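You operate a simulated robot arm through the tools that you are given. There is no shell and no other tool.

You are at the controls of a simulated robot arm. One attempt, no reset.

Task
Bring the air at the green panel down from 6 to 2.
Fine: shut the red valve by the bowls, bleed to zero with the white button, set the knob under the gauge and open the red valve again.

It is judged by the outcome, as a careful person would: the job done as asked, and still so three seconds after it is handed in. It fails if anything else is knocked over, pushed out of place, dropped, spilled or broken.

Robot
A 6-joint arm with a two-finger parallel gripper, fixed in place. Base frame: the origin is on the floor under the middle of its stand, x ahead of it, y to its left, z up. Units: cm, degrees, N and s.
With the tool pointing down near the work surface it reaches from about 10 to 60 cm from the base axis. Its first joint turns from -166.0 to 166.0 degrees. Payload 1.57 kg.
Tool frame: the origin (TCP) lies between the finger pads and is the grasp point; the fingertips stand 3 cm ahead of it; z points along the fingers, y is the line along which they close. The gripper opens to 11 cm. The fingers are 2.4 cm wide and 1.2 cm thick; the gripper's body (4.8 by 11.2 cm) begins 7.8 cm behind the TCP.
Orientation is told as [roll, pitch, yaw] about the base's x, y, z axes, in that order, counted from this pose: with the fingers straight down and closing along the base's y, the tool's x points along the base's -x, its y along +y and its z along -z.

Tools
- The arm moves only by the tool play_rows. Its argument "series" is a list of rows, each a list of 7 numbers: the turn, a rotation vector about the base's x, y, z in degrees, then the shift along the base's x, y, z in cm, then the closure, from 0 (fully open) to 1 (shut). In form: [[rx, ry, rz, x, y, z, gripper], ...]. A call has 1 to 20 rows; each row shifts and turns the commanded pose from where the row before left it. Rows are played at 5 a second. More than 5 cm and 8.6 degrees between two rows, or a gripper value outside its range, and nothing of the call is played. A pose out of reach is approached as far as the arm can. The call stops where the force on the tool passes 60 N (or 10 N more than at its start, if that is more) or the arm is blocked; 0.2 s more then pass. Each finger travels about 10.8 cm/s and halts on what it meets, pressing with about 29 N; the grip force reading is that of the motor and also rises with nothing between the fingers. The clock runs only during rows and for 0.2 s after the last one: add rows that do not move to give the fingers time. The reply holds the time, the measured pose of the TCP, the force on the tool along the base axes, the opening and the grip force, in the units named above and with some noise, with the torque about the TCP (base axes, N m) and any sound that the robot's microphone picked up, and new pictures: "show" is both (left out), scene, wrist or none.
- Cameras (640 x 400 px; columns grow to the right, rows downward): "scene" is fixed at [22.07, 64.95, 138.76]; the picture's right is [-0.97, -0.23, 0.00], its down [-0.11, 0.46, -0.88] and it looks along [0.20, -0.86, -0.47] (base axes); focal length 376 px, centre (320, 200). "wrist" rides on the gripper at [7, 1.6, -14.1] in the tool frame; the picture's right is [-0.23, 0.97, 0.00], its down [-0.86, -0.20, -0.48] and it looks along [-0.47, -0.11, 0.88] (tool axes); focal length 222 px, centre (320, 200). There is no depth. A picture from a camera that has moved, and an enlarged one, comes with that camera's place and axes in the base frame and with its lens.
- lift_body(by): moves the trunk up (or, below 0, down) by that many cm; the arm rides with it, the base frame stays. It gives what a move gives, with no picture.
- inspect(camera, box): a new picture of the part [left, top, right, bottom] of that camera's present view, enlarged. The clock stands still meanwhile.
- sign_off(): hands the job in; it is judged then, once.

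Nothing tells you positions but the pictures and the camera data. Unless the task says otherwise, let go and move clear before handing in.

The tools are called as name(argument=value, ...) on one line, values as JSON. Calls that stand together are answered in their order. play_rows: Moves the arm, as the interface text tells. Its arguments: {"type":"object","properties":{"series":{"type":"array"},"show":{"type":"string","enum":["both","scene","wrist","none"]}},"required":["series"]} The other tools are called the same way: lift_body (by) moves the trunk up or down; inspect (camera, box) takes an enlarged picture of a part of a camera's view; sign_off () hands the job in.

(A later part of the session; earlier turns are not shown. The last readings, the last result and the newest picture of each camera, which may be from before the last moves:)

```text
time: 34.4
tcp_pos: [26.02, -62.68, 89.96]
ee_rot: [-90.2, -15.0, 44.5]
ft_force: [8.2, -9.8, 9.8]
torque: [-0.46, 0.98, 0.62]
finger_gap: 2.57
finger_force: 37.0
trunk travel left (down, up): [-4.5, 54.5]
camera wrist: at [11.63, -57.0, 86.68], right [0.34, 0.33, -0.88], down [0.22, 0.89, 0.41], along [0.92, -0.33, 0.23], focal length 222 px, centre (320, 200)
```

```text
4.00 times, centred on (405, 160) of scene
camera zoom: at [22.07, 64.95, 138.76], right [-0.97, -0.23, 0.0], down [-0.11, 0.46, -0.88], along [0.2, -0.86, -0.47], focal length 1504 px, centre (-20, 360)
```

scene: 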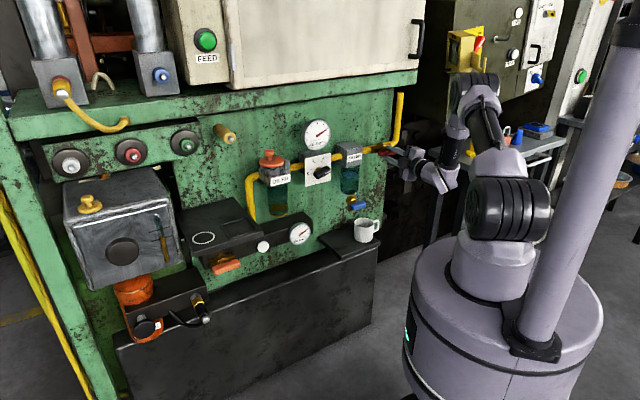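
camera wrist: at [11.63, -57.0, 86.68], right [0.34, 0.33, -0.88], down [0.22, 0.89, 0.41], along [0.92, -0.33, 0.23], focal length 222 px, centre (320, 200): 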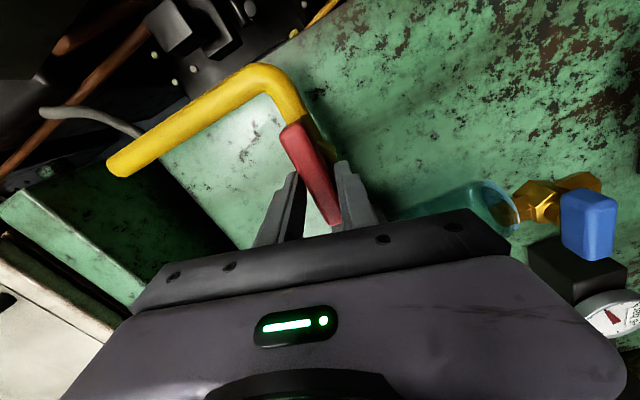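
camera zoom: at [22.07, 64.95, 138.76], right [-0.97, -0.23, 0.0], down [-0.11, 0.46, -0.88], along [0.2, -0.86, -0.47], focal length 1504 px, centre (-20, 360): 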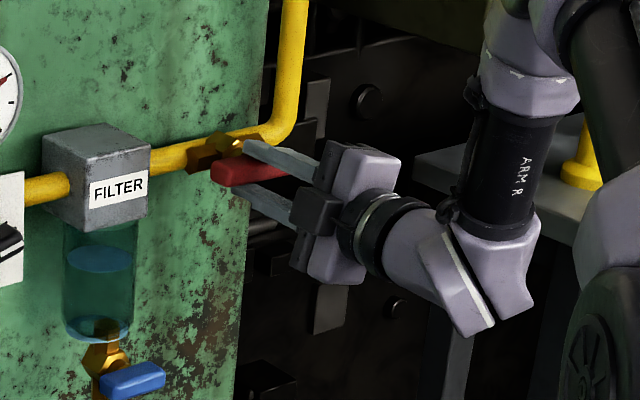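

The handle did not turn clockwise. I'll roll back to neutral and test gently the other way.

play_rows(series=[[-3.48, 3.59, 0, 0, 0, 0, 1], [-3.48, 3.59, 0, 0, 0, 0, 1], [-3.48, 3.59, 0, 0, 0, 0, 1], [-3.48, 3.59, 0, 0, 0, 0, 1], [-3.48, 3.59, 0, 0, 0, 0, 1], [-3.48, 3.59, 0, 0, 0, 0, 1], [0, 0, 0, 0, 0, 0, 1]], show="wrist")

inspect(camera="wrist", box=[240, 60, 420, 240])

```text
time: 36.0
tcp_pos: [25.83, -62.75, 89.9]
ee_rot: [-89.8, 15.1, 44.5]
ft_force: [7.5, -12.9, 7.9]
torque: [-0.76, -0.76, -0.71]
finger_gap: 1.98
finger_force: 33.1
trunk travel left (down, up): [-4.5, 54.5]
camera wrist: at [10.86, -57.52, 90.24], right [-0.03, -0.02, -1.0], down [0.29, 0.96, -0.03], along [0.96, -0.29, -0.02], focal length 222 px, centre (320, 200)
```

wrist: 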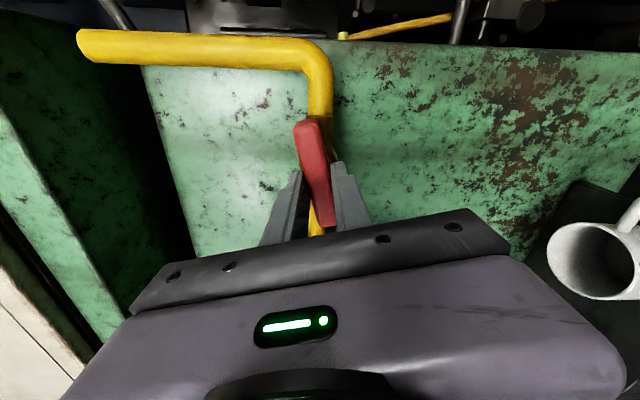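

```text
2.22 times, centred on (330, 150) of wrist
camera zoom: at [10.86, -57.52, 90.24], right [-0.03, -0.02, -1.0], down [0.29, 0.96, -0.03], along [0.96, -0.29, -0.02], focal length 494 px, centre (298, 311)
```

zoom: 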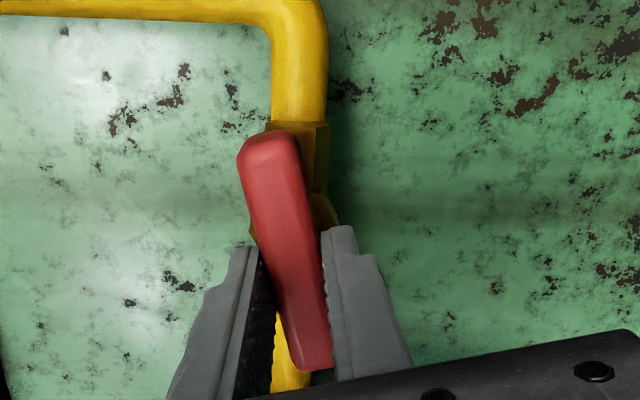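

The handle turns freely counter‑clockwise. To have the full wrist range for a 90° turn that way, I'll release, back off 8 cm, roll the tool 180° (camera to the other side), and re‑grip.

play_rows(series=[[0, 0, 0, 0, 0, 0, 0.8], [0, 0, 0, 0, 0, 0, 0.55], [0, 0, 0, 0, 0, 0, 0.55], [0, 0, 0, 0, 0, 0, 0.55], [0, 0, 0, -1.3, 1.34, 0, 0.55], [0, 0, 0, -2.1, 2.2, 0, 0.55], [0, 0, 0, -2.1, 2.2, 0, 0.55], [0, 0, 0, 0, 0, 0, 0.55]], show="both")

```text
time: 37.8
tcp_pos: [20.25, -56.7, 89.99]
ee_rot: [-90.0, 15.1, 44.4]
ft_force: [-0.6, -0.4, 0.8]
torque: [0.0, -0.01, 0.01]
finger_gap: 4.96
finger_force: 0.1
trunk travel left (down, up): [-4.5, 54.5]
camera wrist: at [5.29, -51.59, 90.32], right [-0.03, -0.02, -1.0], down [0.29, 0.96, -0.03], along [0.96, -0.29, -0.02], focal length 222 px, centre (320, 200)
```

scene: 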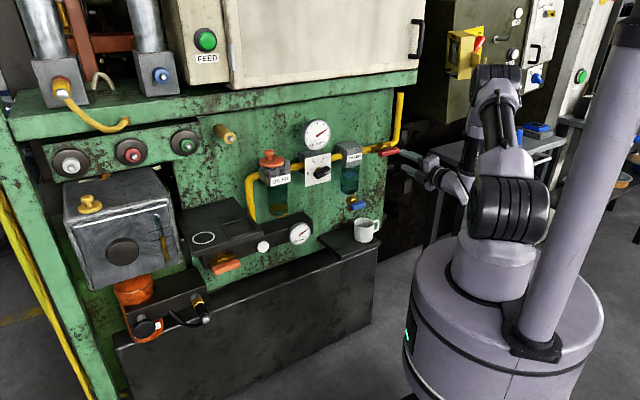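
wrist: 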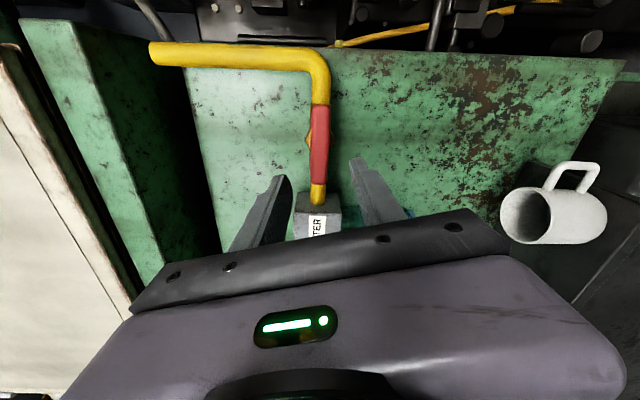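

inspect(camera="wrist", box=[240, 60, 420, 220])

inspect(camera="scene", box=[340, 110, 470, 210])

```text
2.50 times, centred on (330, 140) of wrist
camera zoom: at [5.29, -51.59, 90.32], right [-0.03, -0.02, -1.0], down [0.29, 0.96, -0.03], along [0.96, -0.29, -0.02], focal length 555 px, centre (295, 350)
```

zoom: 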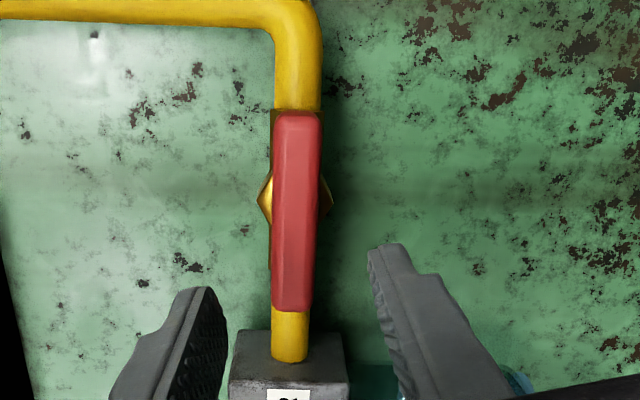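

```text
4.00 times, centred on (405, 160) of scene
camera zoom: at [22.07, 64.95, 138.76], right [-0.97, -0.23, 0.0], down [-0.11, 0.46, -0.88], along [0.2, -0.86, -0.47], focal length 1504 px, centre (-20, 360)
```

zoom: 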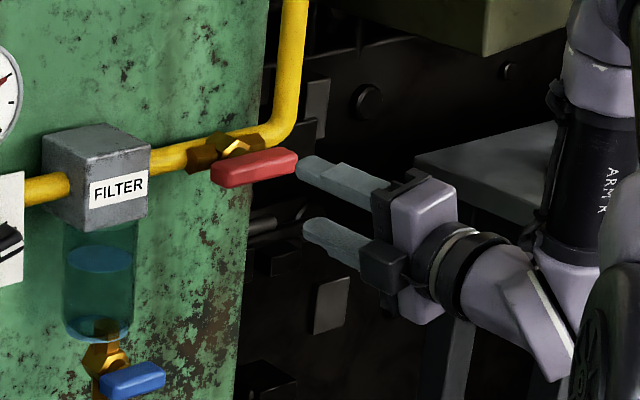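

The handle has sprung back parallel to the pipe, so it must be carried past its midpoint. I'll now roll the tool 195° through the camera‑below posture to the opposite side.

play_rows(series=[[5.93, -6.06, 0, 0, 0, 0, 0.55], [5.93, -6.06, 0, 0, 0, 0, 0.55], [5.93, -6.06, 0, 0, 0, 0, 0.55], [5.93, -6.06, 0, 0, 0, 0, 0.55], [5.93, -6.06, 0, 0, 0, 0, 0.55], [5.93, -6.06, 0, 0, 0, 0, 0.55], [5.93, -6.06, 0, 0, 0, 0, 0.55], [5.93, -6.06, 0, 0, 0, 0, 0.55], [5.93, -6.06, 0, 0, 0, 0, 0.55], [5.93, -6.06, 0, 0, 0, 0, 0.55], [5.93, -6.06, 0, 0, 0, 0, 0.55], [5.93, -6.06, 0, 0, 0, 0, 0.55]], show="none")

play_rows(series=[[5.93, -6.06, 0, 0, 0, 0, 0.55], [5.93, -6.06, 0, 0, 0, 0, 0.55], [5.93, -6.06, 0, 0, 0, 0, 0.55], [5.93, -6.06, 0, 0, 0, 0, 0.55], [5.93, -6.06, 0, 0, 0, 0, 0.55], [5.93, -6.06, 0, 0, 0, 0, 0.55], [5.93, -6.06, 0, 0, 0, 0, 0.55], [5.93, -6.06, 0, 0, 0, 0, 0.55], [5.93, -6.06, 0, 0, 0, 0, 0.55], [5.93, -6.06, 0, 0, 0, 0, 0.55], [5.93, -6.06, 0, 0, 0, 0, 0.55], [0, 0, 0, 0, 0, 0, 0.55]], show="both")

```text
time: 40.4
tcp_pos: [20.42, -56.79, 89.87]
ee_rot: [-89.9, -86.7, 44.4]
ft_force: [-0.3, 0.1, 0.5]
torque: [0.05, -0.01, 0.01]
finger_gap: 4.96
finger_force: 0.0
trunk travel left (down, up): [-4.5, 54.5]
```

```text
time: 43.0
tcp_pos: [20.37, -56.95, 89.87]
ee_rot: [90.0, 0.0, -135.7]
ft_force: [0.2, 0.0, 0.9]
torque: [-0.01, 0.01, 0.01]
finger_gap: 4.96
finger_force: 0.1
trunk travel left (down, up): [-4.5, 54.5]
camera wrist: at [15.43, -41.89, 91.63], right [-0.16, -0.16, 0.97], down [-0.95, -0.26, -0.2], along [0.28, -0.95, -0.11], focal length 222 px, centre (320, 200)
```

scene: 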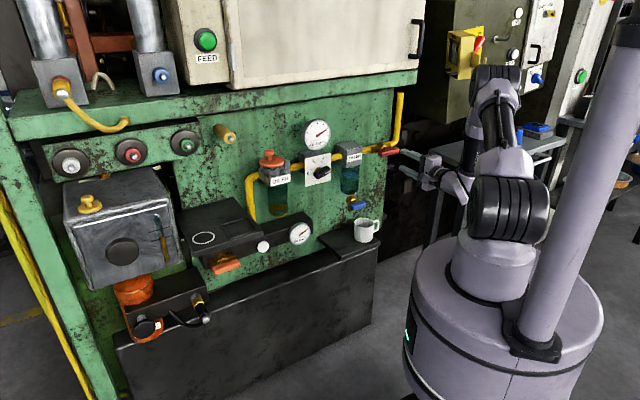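
wrist: 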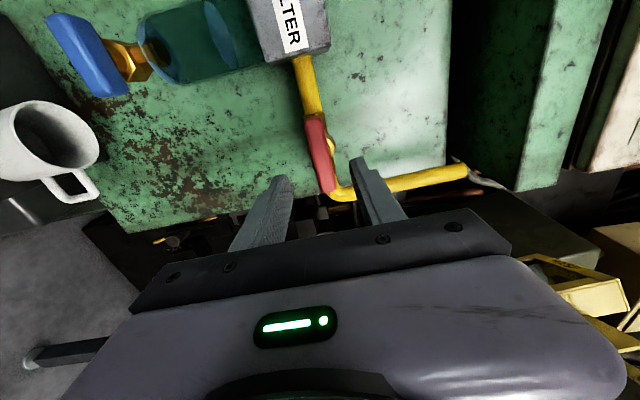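

Orientation is right and the handle is straight ahead. I'll advance to the same grip point as before and close.

play_rows(series=[[0, 0, 0, 1.85, -1.97, 0.03, 0.55], [0, 0, 0, 1.85, -1.97, 0.03, 0.55], [0, 0, 0, 1.0, -1.07, 0.02, 0.55], [0, 0, 0, 0.84, -0.9, 0.02, 0.55], [0, 0, 0, 0, 0, 0, 0.65], [0, 0, 0, 0, 0, 0, 0.75], [0, 0, 0, 0, 0, 0, 0.85], [0, 0, 0, 0, 0, 0, 1], [0, 0, 0, 0, 0, 0, 1], [0, 0, 0, 0, 0, 0, 1]], show="wrist")

```text
time: 45.2
tcp_pos: [25.73, -62.86, 90.02]
ee_rot: [90.1, -0.1, -135.6]
ft_force: [2.4, -2.0, 1.6]
torque: [0.18, 0.22, 0.2]
finger_gap: 1.99
finger_force: 33.7
trunk travel left (down, up): [-4.5, 54.5]
camera wrist: at [20.9, -47.83, 91.64], right [-0.16, -0.16, 0.97], down [-0.95, -0.26, -0.2], along [0.28, -0.95, -0.11], focal length 222 px, centre (320, 200)
```

wrist: 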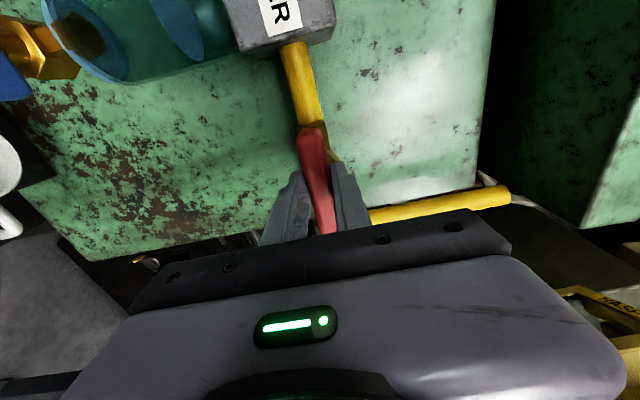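

Clean grip with little force. Now turning counter‑clockwise about 50° first.

play_rows(series=[[-5.72, 5.87, 0, 0, 0, 0, 1], [-5.72, 5.87, 0, 0, 0, 0, 1], [-5.72, 5.87, 0, 0, 0, 0, 1], [-5.72, 5.87, 0, 0, 0, 0, 1], [-5.72, 5.87, 0, 0, 0, 0, 1], [-5.72, 5.87, 0, 0, 0, 0, 1]], show="wrist")

```text
time: 46.6
tcp_pos: [25.82, -62.91, 89.83]
ee_rot: [89.6, -49.2, -135.4]
ft_force: [-12.4, 5.2, -26.7]
torque: [-0.3, -0.42, -0.03]
finger_gap: 2.0
finger_force: 34.2
trunk travel left (down, up): [-4.5, 54.5]
camera wrist: at [19.99, -48.72, 85.72], right [0.42, 0.41, 0.81], down [-0.84, -0.16, 0.52], along [0.34, -0.9, 0.28], focal length 222 px, centre (320, 200)
```

wrist: 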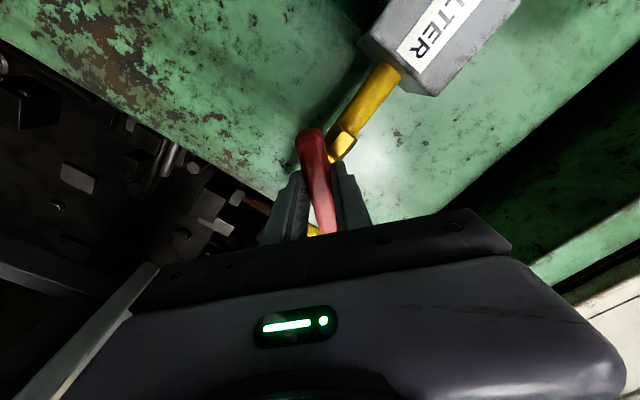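

The handle follows the grip. Side force suggests the stem is ~3 mm toward the right, so I'll correct for that while completing the turn to 90°.

play_rows(series=[[-5.72, 5.87, 0, -0.1, -0.1, -0.05, 1], [-5.72, 5.87, 0, -0.1, -0.1, 0, 1], [-5.72, 5.87, 0, 0, 0, 0, 1], [-5.72, 5.87, 0, 0, 0, 0, 1], [-5.72, 5.87, 0, 0, 0, 0, 1], [0, 0, 0, 0, 0, 0, 1]], show="both")

```text
time: 48.0
tcp_pos: [25.58, -63.14, 89.9]
ee_rot: [-65.3, -89.7, 19.7]
ft_force: [-2.0, 7.2, -18.2]
torque: [0.15, -0.03, 0.95]
finger_gap: 2.01
finger_force: 33.9
trunk travel left (down, up): [-4.5, 54.5]
camera wrist: at [16.91, -51.84, 83.06], right [0.7, 0.68, 0.22], down [-0.47, 0.2, 0.86], along [0.54, -0.7, 0.46], focal length 222 px, centre (320, 200)
```

scene: 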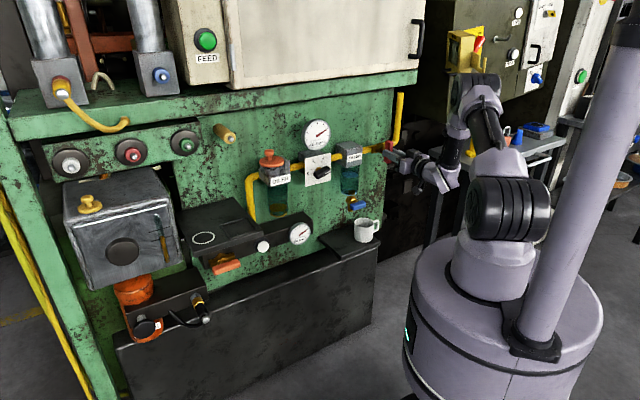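
wrist: 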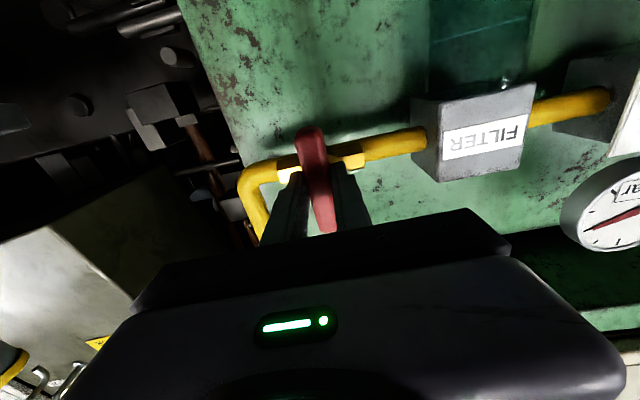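

The handle is now perpendicular to the pipe. I'll release gently, back off and check that it stays shut.

play_rows(series=[[0, 0, 0, 0, 0, 0, 0.85], [0, 0, 0, 0, 0, 0, 0.65], [0, 0, 0, 0, 0, 0, 0.55], [0, 0, 0, 0, 0, 0, 0.55], [0, 0, 0, -1.4, 1.43, 0, 0.55], [0, 0, 0, -2.1, 2.15, 0, 0.55], [0, 0, 0, -2.1, 2.15, 0, 0.55], [0, 0, 0, -1.4, 1.43, 0, 0.55], [0, 0, 0, 0, 0, 0, 0.55]], show="both")

inspect(camera="scene", box=[290, 100, 440, 220])

inspect(camera="wrist", box=[200, 40, 500, 220])

```text
time: 50.0
tcp_pos: [18.74, -55.96, 89.97]
ee_rot: [-66.8, -89.6, 21.1]
ft_force: [0.3, 0.2, 0.1]
torque: [0.0, -0.01, 0.02]
finger_gap: 4.95
finger_force: 0.0
trunk travel left (down, up): [-4.5, 54.5]
camera wrist: at [9.98, -44.62, 83.06], right [0.7, 0.68, 0.22], down [-0.47, 0.2, 0.86], along [0.54, -0.7, 0.46], focal length 222 px, centre (320, 200)
```

scene: 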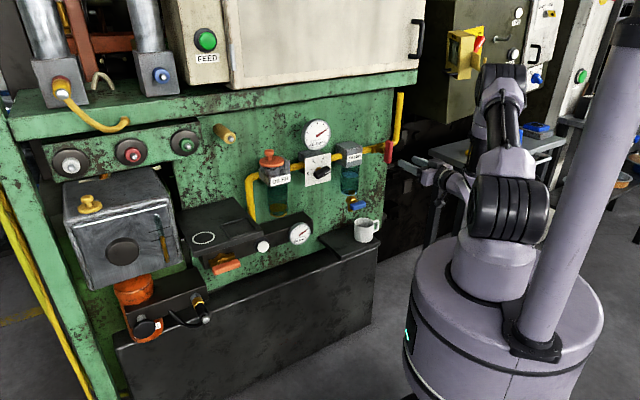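
wrist: 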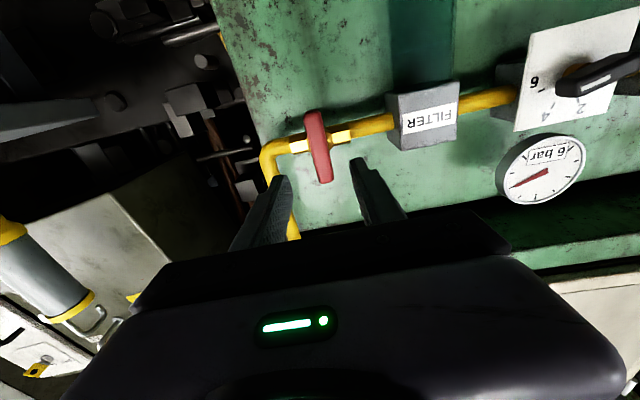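

```text
3.33 times, centred on (365, 160) of scene
camera zoom: at [22.07, 64.95, 138.76], right [-0.97, -0.23, 0.0], down [-0.11, 0.46, -0.88], along [0.2, -0.86, -0.47], focal length 1253 px, centre (170, 333)
```

zoom: 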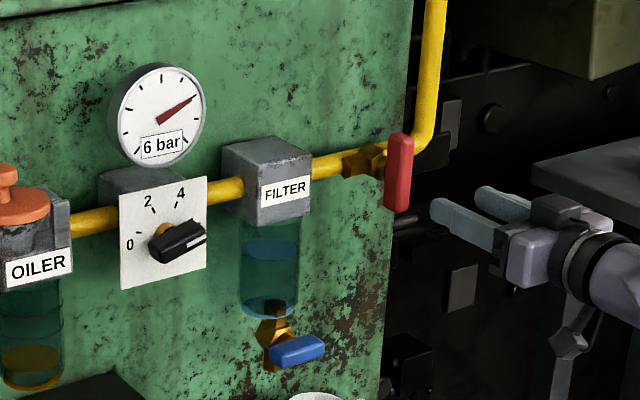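

```text
2.13 times, centred on (350, 130) of wrist
camera zoom: at [9.98, -44.62, 83.06], right [0.7, 0.68, 0.22], down [-0.47, 0.2, 0.86], along [0.54, -0.7, 0.46], focal length 474 px, centre (256, 349)
```

zoom: 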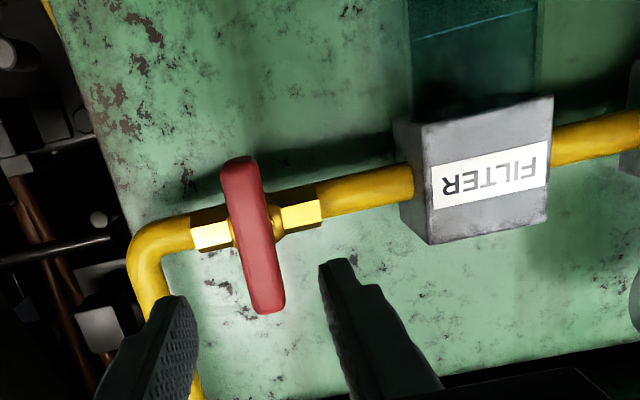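

The red valve is shut and stays put; both gauges still hold the trapped 6 bar. Next I'll move along the front of the panel (fingers closed, about 10 cm off) to a standoff before the white button near [63.6, −31.2, 66.5].

play_rows(series=[[0, 0, 0, 2.0, 1.9, 0, 0.8], [0, 0, 0, 3.0, 2.82, -1.4, 1], [0, 0, 0, 3.0, 2.82, -1.4, 1], [0, 0, 0, 3.0, 2.82, -1.4, 1], [0, 0, 0, 3.0, 2.82, -1.4, 1], [0, 0, 0, 3.0, 2.82, -1.4, 1], [0, 0, 0, 3.0, 2.82, -1.4, 1], [0, 0, 0, 3.0, 2.82, -1.4, 1], [0, 0, 0, 3.0, 2.82, -1.4, 1], [0, 0, 0, 3.0, 2.82, -1.4, 1], [0, 0, 0, 3.0, 2.82, -1.4, 1], [0, 0, 0, 3.0, 2.82, -1.4, 1], [0, 0, 0, 0, 0, 0, 1]], show="both")

```text
time: 52.8
tcp_pos: [53.73, -23.07, 74.38]
ee_rot: [-62.1, -89.7, 16.3]
ft_force: [0.6, -0.4, 0.6]
torque: [-0.03, 0.03, -0.02]
finger_gap: 0.01
finger_force: 20.7
trunk travel left (down, up): [-4.5, 54.5]
camera wrist: at [44.85, -11.69, 67.53], right [0.7, 0.68, 0.22], down [-0.47, 0.2, 0.86], along [0.54, -0.7, 0.46], focal length 222 px, centre (320, 200)
```

scene: 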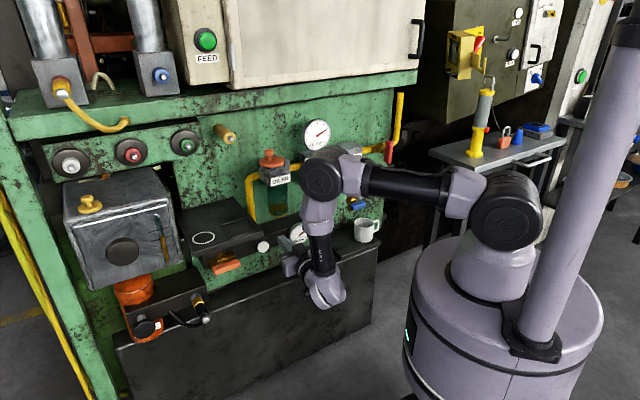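
wrist: 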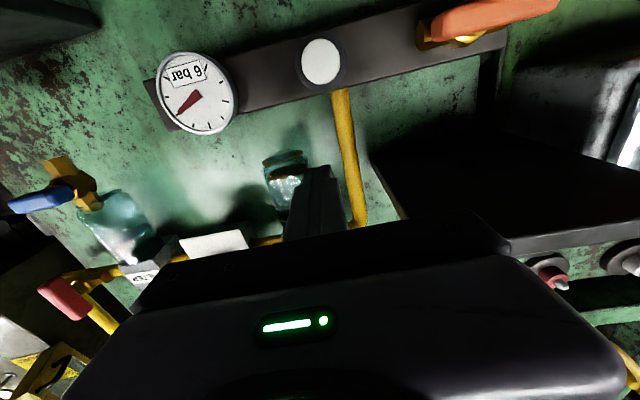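

Good view of the button and lower gauge; the shelf is up and to the left, clear of the button approach. I'll zoom to pin down the button.

inspect(camera="wrist", box=[230, 0, 530, 200])

inspect(camera="scene", box=[190, 190, 350, 310])

```text
2.00 times, centred on (380, 100) of wrist
camera zoom: at [44.85, -11.69, 67.53], right [0.7, 0.68, 0.22], down [-0.47, 0.2, 0.86], along [0.54, -0.7, 0.46], focal length 444 px, centre (200, 400)
```

zoom: 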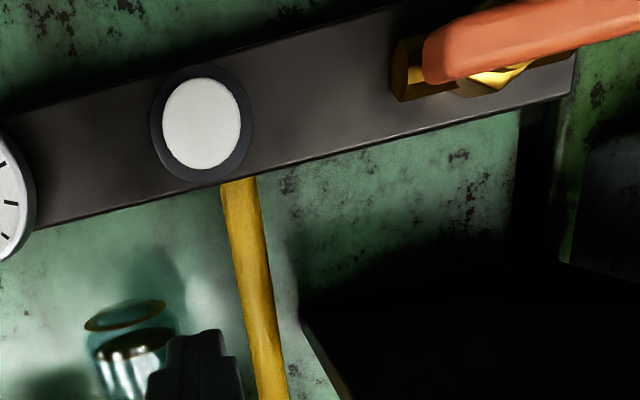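

```text
3.33 times, centred on (270, 250) of scene
camera zoom: at [22.07, 64.95, 138.76], right [-0.97, -0.23, 0.0], down [-0.11, 0.46, -0.88], along [0.2, -0.86, -0.47], focal length 1253 px, centre (487, 33)
```

zoom: 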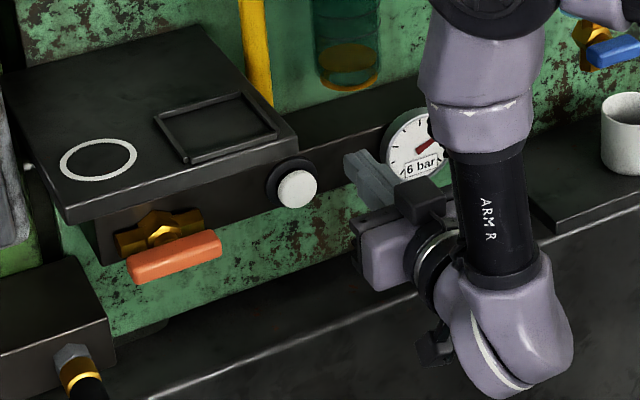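

Button centre ≈ [63.1, −29.8, 66.3]; the shelf corner (≈[59.8, −22.8, 75]) stays above the gripper. I'll line up and advance to about 1.5 cm from the button.

play_rows(series=[[0, 0, 0, 0.5, 0.5, -2.7, 1], [0, 0, 0, 0.5, 0.5, -2.7, 1], [0, 0, 0, 0.5, 0.46, -2.7, 1], [0, 0, 0, 1.7, -1.75, 0, 1], [0, 0, 0, 1.7, -1.75, 0, 1], [0, 0, 0, 1.4, -1.44, 0, 1], [0, 0, 0, 0, 0, 0, 1]], show="both")

inspect(camera="wrist", box=[180, 0, 480, 200])

inspect(camera="scene", box=[190, 190, 350, 310])

```text
time: 54.4
tcp_pos: [60.03, -26.63, 66.39]
ee_rot: [-59.9, -89.6, 14.2]
ft_force: [0.0, 0.4, -0.1]
torque: [0.0, 0.0, -0.06]
finger_gap: 0.0
finger_force: 21.5
trunk travel left (down, up): [-4.5, 54.5]
camera wrist: at [51.18, -15.2, 59.52], right [0.7, 0.68, 0.22], down [-0.47, 0.2, 0.86], along [0.54, -0.7, 0.46], focal length 222 px, centre (320, 200)
```

scene: 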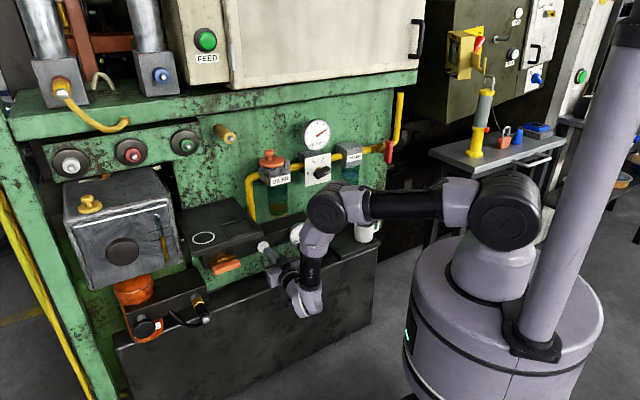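
wrist: 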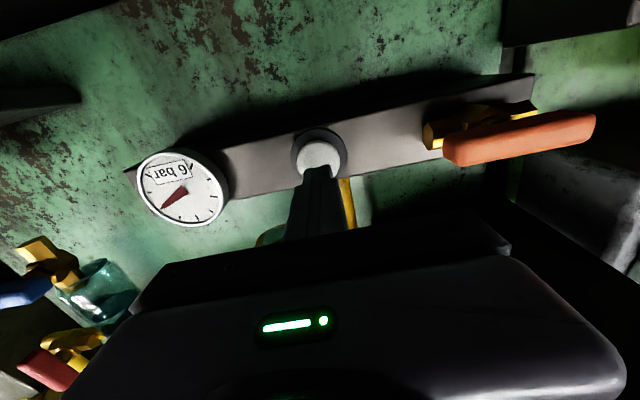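

```text
2.00 times, centred on (330, 100) of wrist
camera zoom: at [51.18, -15.2, 59.52], right [0.7, 0.68, 0.22], down [-0.47, 0.2, 0.86], along [0.54, -0.7, 0.46], focal length 444 px, centre (300, 400)
```

zoom: 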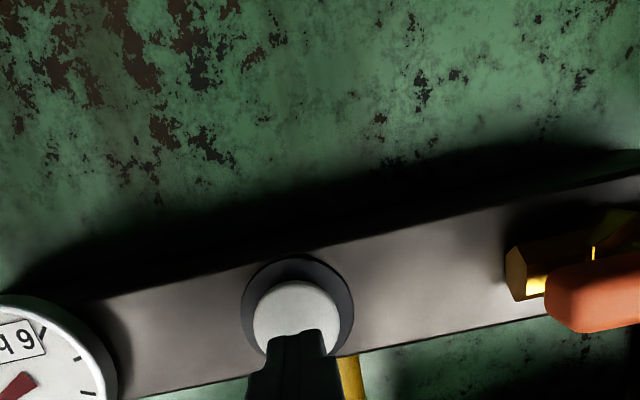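

```text
3.33 times, centred on (270, 250) of scene
camera zoom: at [22.07, 64.95, 138.76], right [-0.97, -0.23, 0.0], down [-0.11, 0.46, -0.88], along [0.2, -0.86, -0.47], focal length 1253 px, centre (487, 33)
```

zoom: 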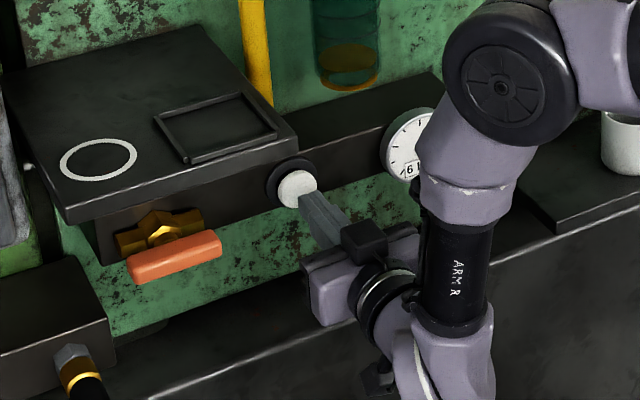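

The fingertip is centred on the button. I'll press in small steps and watch the force, sound and gauge.

play_rows(series=[[0, 0, 0, 0.28, -0.29, 0, 1], [0, 0, 0, 0.28, -0.29, 0, 1], [0, 0, 0, 0.28, -0.29, 0, 1], [0, 0, 0, 0.28, -0.29, 0, 1]], show="none")

```text
time: 55.4
tcp_pos: [60.88, -27.7, 66.36]
ee_rot: [-58.6, -89.7, 12.9]
ft_force: [-0.5, 0.1, 0.1]
torque: [0.03, -0.04, 0.01]
finger_gap: 0.01
finger_force: 21.3
trunk travel left (down, up): [-4.5, 54.5]
```

play_rows(series=[[0, 0, 0, 0.21, -0.215, 0, 1], [0, 0, 0, 0.21, -0.215, 0, 1], [0, 0, 0, 0.21, -0.215, 0, 1]], show="both")

```text
time: 56.2
tcp_pos: [61.63, -28.19, 66.4]
ee_rot: [-56.3, -89.7, 10.7]
ft_force: [-1.5, 1.6, -1.9]
torque: [0.01, 0.01, 0.03]
finger_gap: 0.01
finger_force: 20.9
trunk travel left (down, up): [-4.5, 54.5]
heard: click
camera wrist: at [52.99, -16.99, 59.64], right [0.7, 0.68, 0.22], down [-0.47, 0.2, 0.86], along [0.54, -0.7, 0.46], focal length 222 px, centre (320, 200)
```

scene: 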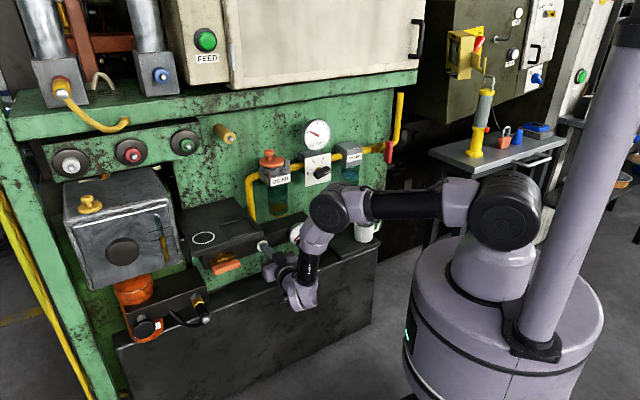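
wrist: 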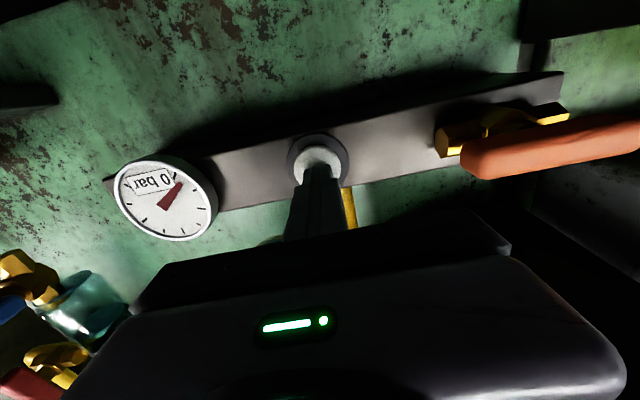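

A click was heard and the lower gauge now seems to read 0. I'll check both gauges.

inspect(camera="scene", box=[280, 100, 400, 200])

inspect(camera="wrist", box=[90, 130, 250, 260])

```text
4.00 times, centred on (340, 150) of scene
camera zoom: at [22.07, 64.95, 138.76], right [-0.97, -0.23, 0.0], down [-0.11, 0.46, -0.88], along [0.2, -0.86, -0.47], focal length 1504 px, centre (240, 400)
```

zoom: 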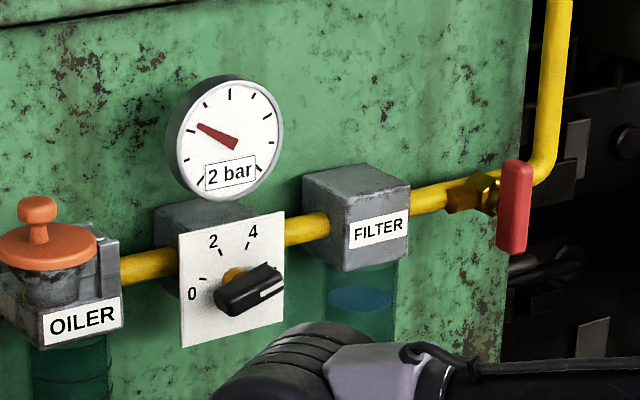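

```text
3.08 times, centred on (170, 195) of wrist
camera zoom: at [52.99, -16.99, 59.64], right [0.7, 0.68, 0.22], down [-0.47, 0.2, 0.86], along [0.54, -0.7, 0.46], focal length 684 px, centre (782, 215)
```

zoom: 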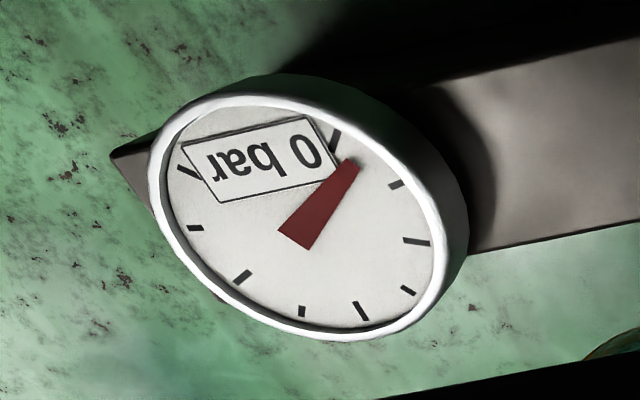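

The lower gauge is at 0 and the upper one is at 2 and falling. I'll hold the button until both are at zero.

play_rows(series=[[0, 0, 0, 0, 0, 0, 1], [0, 0, 0, 0, 0, 0, 1], [0, 0, 0, 0, 0, 0, 1], [0, 0, 0, 0, 0, 0, 1], [0, 0, 0, 0, 0, 0, 1], [0, 0, 0, 0, 0, 0, 1], [0, 0, 0, 0, 0, 0, 1], [0, 0, 0, 0, 0, 0, 1]], show="none")

inspect(camera="scene", box=[280, 100, 400, 200])

inspect(camera="wrist", box=[90, 130, 410, 260])

```text
time: 58.0
tcp_pos: [61.79, -28.29, 66.6]
ee_rot: [-64.2, -89.8, 18.6]
ft_force: [-2.0, 1.8, -0.7]
torque: [0.01, -0.02, 0.01]
finger_gap: 0.0
finger_force: 21.7
trunk travel left (down, up): [-4.5, 54.5]
```

```text
4.00 times, centred on (340, 150) of scene
camera zoom: at [22.07, 64.95, 138.76], right [-0.97, -0.23, 0.0], down [-0.11, 0.46, -0.88], along [0.2, -0.86, -0.47], focal length 1504 px, centre (240, 400)
```

zoom: 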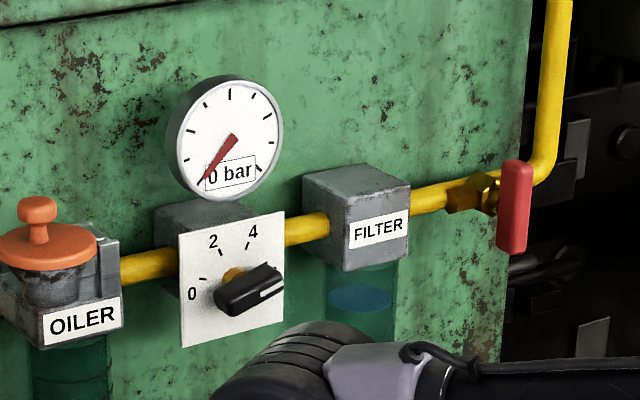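

```text
2.00 times, centred on (250, 195) of wrist
camera zoom: at [53.0, -16.99, 59.67], right [0.7, 0.68, 0.22], down [-0.47, 0.2, 0.86], along [0.54, -0.7, 0.46], focal length 444 px, centre (460, 210)
```

zoom: 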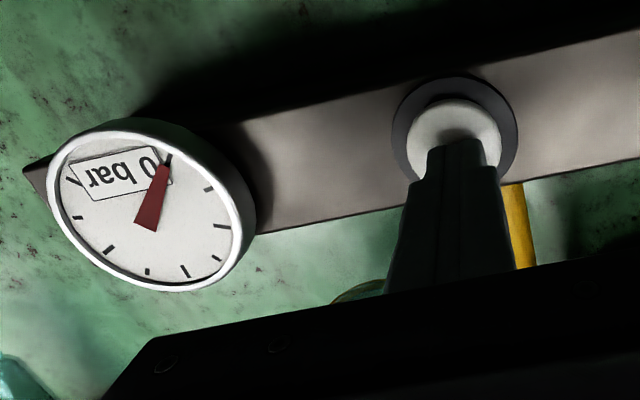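

Both gauges read 0. I'll release the button, back off, and move up to a standoff in front of the knob with the fingers set to close vertically on its bar.

play_rows(series=[[0, 0, 0, -1.4, 1.44, 0, 1], [0, 0, 0, -2.1, 2.16, 0, 1], [0, 0, 0, -2.1, 2.16, 0, 1], [0, 0, 0, -1.4, 1.44, 0, 1], [5.72, -5.87, 0, -1.43, -1.38, 2.08, 1], [5.72, -5.87, 0, -1.43, -1.38, 2.08, 1], [5.72, -5.87, 0, -1.43, -1.38, 2.08, 1], [5.72, -5.87, 0, -1.43, -1.38, 2.08, 1], [5.72, -5.87, 0, -1.43, -1.38, 2.08, 0.9], [5.72, -5.87, 0, -1.43, -1.38, 2.08, 0.8], [5.72, -5.87, 0, -1.43, -1.38, 2.08, 0.7], [5.72, -5.87, 0, -1.43, -1.38, 2.08, 0.6], [5.72, -5.87, 0, -1.43, -1.38, 2.08, 0.55], [5.72, -5.87, 0, -1.43, -1.38, 2.08, 0.55], [5.72, -5.87, 0, -1.43, -1.38, 2.08, 0.55], [0, 0, 0, 0, 0, 0, 0.55]], show="both")

inspect(camera="wrist", box=[200, 40, 440, 240])

inspect(camera="scene", box=[230, 100, 420, 250])

```text
time: 61.4
tcp_pos: [39.03, -36.13, 89.54]
ee_rot: [90.1, 0.0, -135.6]
ft_force: [1.0, 0.0, 0.1]
torque: [0.01, 0.0, -0.01]
finger_gap: 4.95
finger_force: 0.0
trunk travel left (down, up): [-4.5, 54.5]
camera wrist: at [34.15, -21.14, 91.21], right [-0.16, -0.16, 0.97], down [-0.95, -0.26, -0.2], along [0.28, -0.95, -0.11], focal length 222 px, centre (320, 200)
```

scene: 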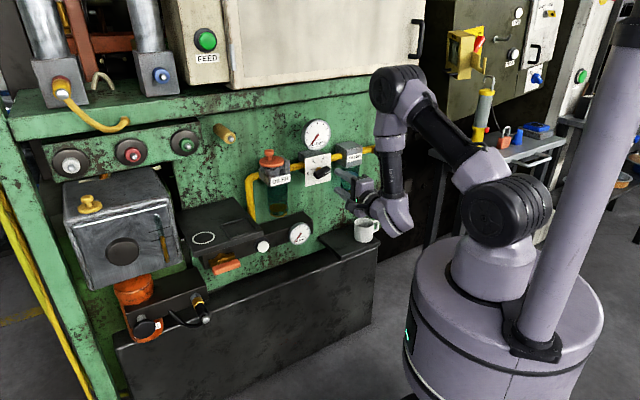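
wrist: 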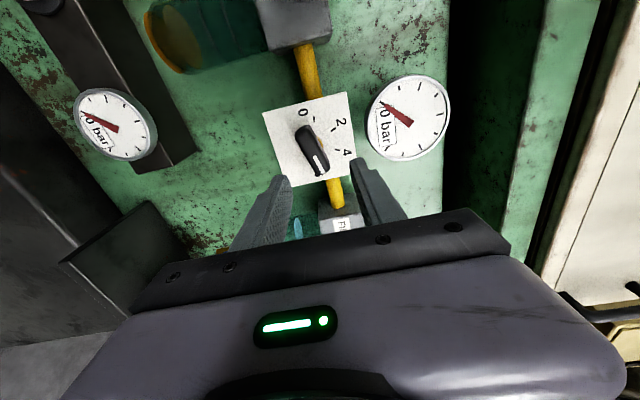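

```text
2.00 times, centred on (320, 140) of wrist
camera zoom: at [34.15, -21.14, 91.21], right [-0.16, -0.16, 0.97], down [-0.95, -0.26, -0.2], along [0.28, -0.95, -0.11], focal length 444 px, centre (320, 320)
```

zoom: 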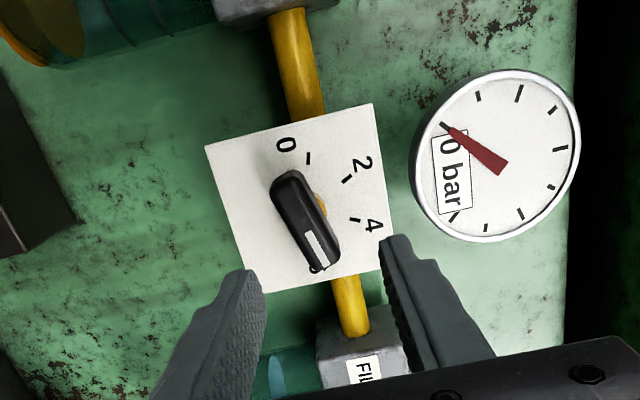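

```text
2.67 times, centred on (325, 175) of scene
camera zoom: at [22.07, 64.95, 138.76], right [-0.97, -0.23, 0.0], down [-0.11, 0.46, -0.88], along [0.2, -0.86, -0.47], focal length 1003 px, centre (307, 267)
```

zoom: 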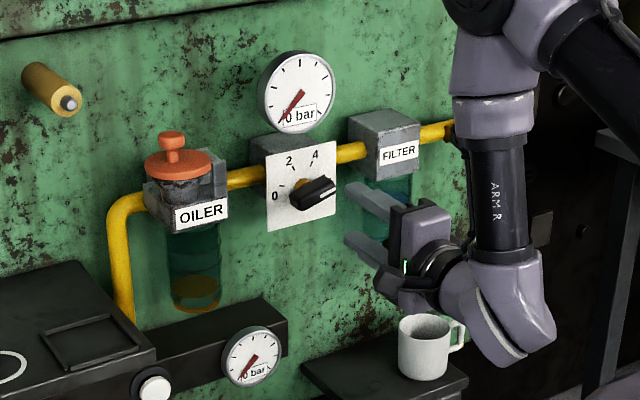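

Knob centre works out at about 0.9 cm below and 0.35 cm left of the tool axis, its bar tilted ~14° from level; the scale steps about 50° per 2 bar. I'll align, roll to match the bar and approach partway.

play_rows(series=[[-4.89, 5.01, 0, 0.13, 0.12, -0.43, 0.6], [-4.89, 5.01, 0, 0.12, 0.12, -0.44, 0.6], [0, 0, 0, 1.5, -1.54, 0, 0.6], [0, 0, 0, 1.5, -1.54, 0, 0.6], [0, 0, 0, 1.0, -1.03, 0, 0.6], [0, 0, 0, 0, 0, 0, 0.6]], show="both")

inspect(camera="wrist", box=[220, 60, 420, 240])

inspect(camera="scene", box=[270, 110, 400, 220])

```text
time: 62.8
tcp_pos: [43.34, -40.16, 88.42]
ee_rot: [90.1, -14.1, -135.6]
ft_force: [0.8, 0.0, 0.0]
torque: [-0.06, -0.02, -0.03]
finger_gap: 4.39
finger_force: 0.0
trunk travel left (down, up): [-4.5, 54.5]
camera wrist: at [38.54, -25.03, 88.37], right [0.01, 0.01, 1.0], down [-0.96, -0.27, 0.01], along [0.27, -0.96, 0.01], focal length 222 px, centre (320, 200)
```

scene: 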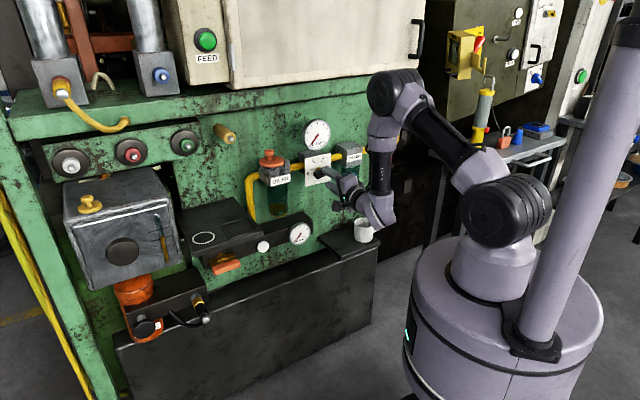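
wrist: 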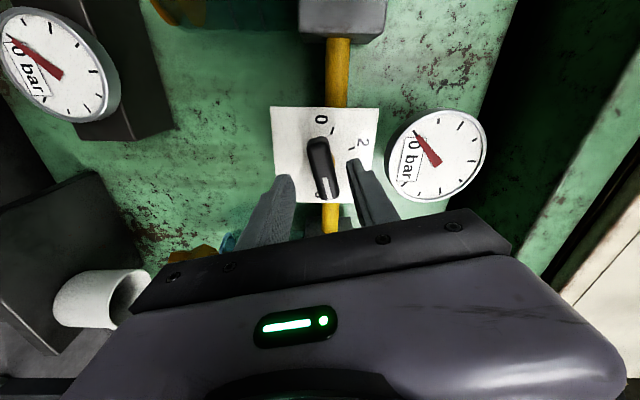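

```text
2.22 times, centred on (320, 150) of wrist
camera zoom: at [38.54, -25.03, 88.37], right [0.01, 0.01, 1.0], down [-0.96, -0.27, 0.01], along [0.27, -0.96, 0.01], focal length 494 px, centre (320, 311)
```

zoom: 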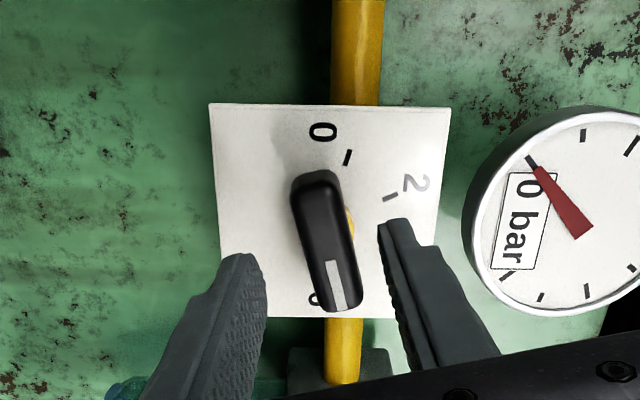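

```text
3.64 times, centred on (335, 165) of scene
camera zoom: at [22.07, 64.95, 138.76], right [-0.97, -0.23, 0.0], down [-0.11, 0.46, -0.88], along [0.2, -0.86, -0.47], focal length 1367 px, centre (266, 327)
```

zoom: 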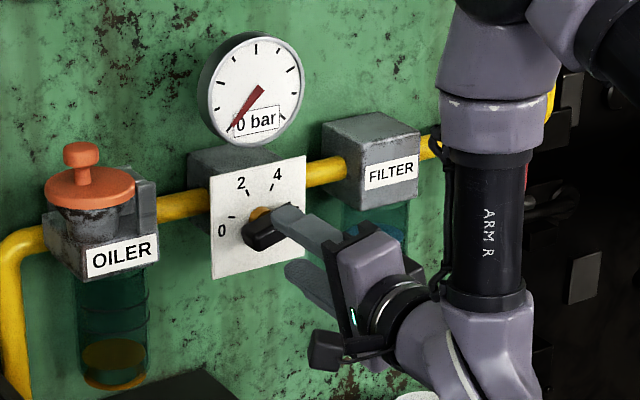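

Well aligned with the knob bar (2° or so off, axis ~3 mm high). The dial plate is at d≈66, so I'll advance 3 cm to leave about 1 cm to the plate, then close.

play_rows(series=[[0, 0, 0, 0.7, -0.72, 0.25, 0.6], [0, 0, 0, 0.7, -0.72, 0, 0.6], [0, 0, 0, 0.65, -0.67, 0, 0.6], [0, 0, 0, 0, 0, 0, 0.6], [0, 0, 0, 0, 0, 0, 0.7], [0, 0, 0, 0, 0, 0, 0.8], [0, 0, 0, 0, 0, 0, 0.9], [0, 0, 0, 0, 0, 0, 1], [0, 0, 0, 0, 0, 0, 1]], show="both")

inspect(camera="wrist", box=[220, 60, 420, 240])

```text
time: 64.8
tcp_pos: [45.31, -42.26, 88.77]
ee_rot: [90.1, -14.1, -135.6]
ft_force: [0.2, -0.5, -2.1]
torque: [-0.4, 0.05, 0.01]
finger_gap: 1.98
finger_force: 33.1
trunk travel left (down, up): [-4.5, 54.5]
camera wrist: at [40.6, -27.12, 88.68], right [0.01, 0.01, 1.0], down [-0.96, -0.27, 0.01], along [0.27, -0.96, 0.01], focal length 222 px, centre (320, 200)
```

scene: 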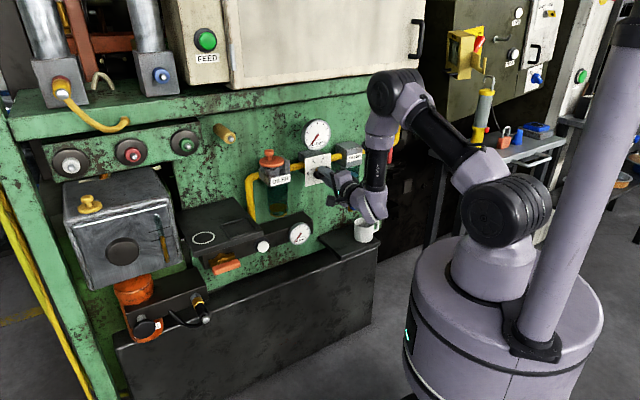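
wrist: 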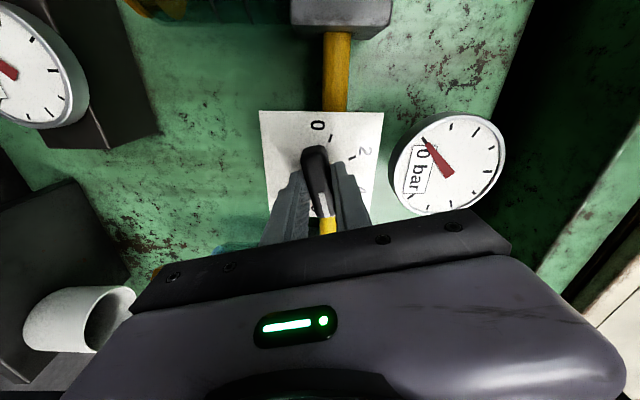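

```text
2.22 times, centred on (320, 150) of wrist
camera zoom: at [40.6, -27.12, 88.68], right [0.01, 0.01, 1.0], down [-0.96, -0.27, 0.01], along [0.27, -0.96, 0.01], focal length 494 px, centre (320, 311)
```

zoom: 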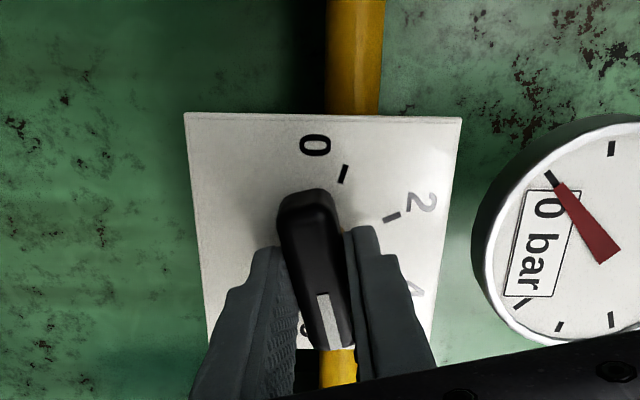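

Clean, nearly force‑free grip on the knob. I'll begin turning counter‑clockwise (toward lower values) and check it follows.

play_rows(series=[[-5.58, 5.73, 0, 0, 0, 0, 1], [-5.58, 5.73, 0, 0, 0, 0, 1], [-5.58, 5.73, 0, 0, 0, 0, 1], [-5.58, 5.73, 0, 0, 0, 0, 1]], show="wrist")

inspect(camera="wrist", box=[220, 60, 420, 240])

```text
time: 65.8
tcp_pos: [45.21, -42.35, 88.61]
ee_rot: [89.9, -46.2, -135.5]
ft_force: [3.5, -5.2, -8.0]
torque: [-0.62, -0.62, -0.03]
finger_gap: 2.01
finger_force: 33.4
trunk travel left (down, up): [-4.5, 54.5]
camera wrist: at [39.74, -27.96, 84.87], right [0.39, 0.38, 0.84], down [-0.86, -0.17, 0.48], along [0.33, -0.91, 0.26], focal length 222 px, centre (320, 200)
```

wrist: 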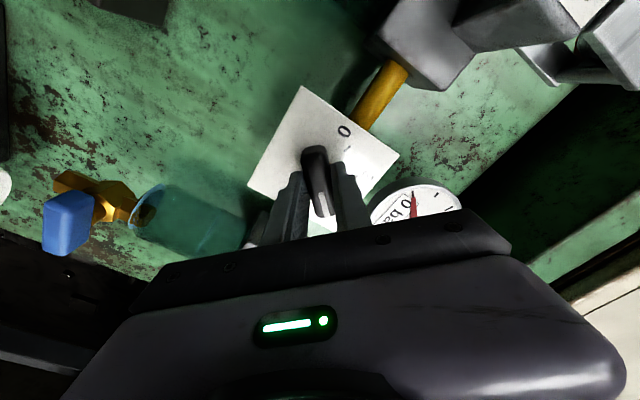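

```text
2.22 times, centred on (320, 150) of wrist
camera zoom: at [39.74, -27.96, 84.87], right [0.39, 0.38, 0.84], down [-0.86, -0.17, 0.48], along [0.33, -0.91, 0.26], focal length 494 px, centre (320, 311)
```

zoom: 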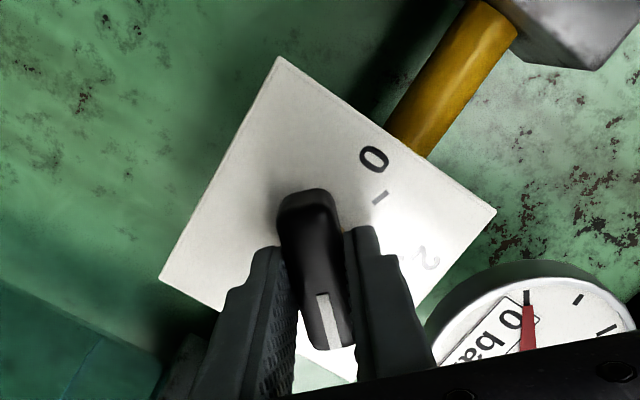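

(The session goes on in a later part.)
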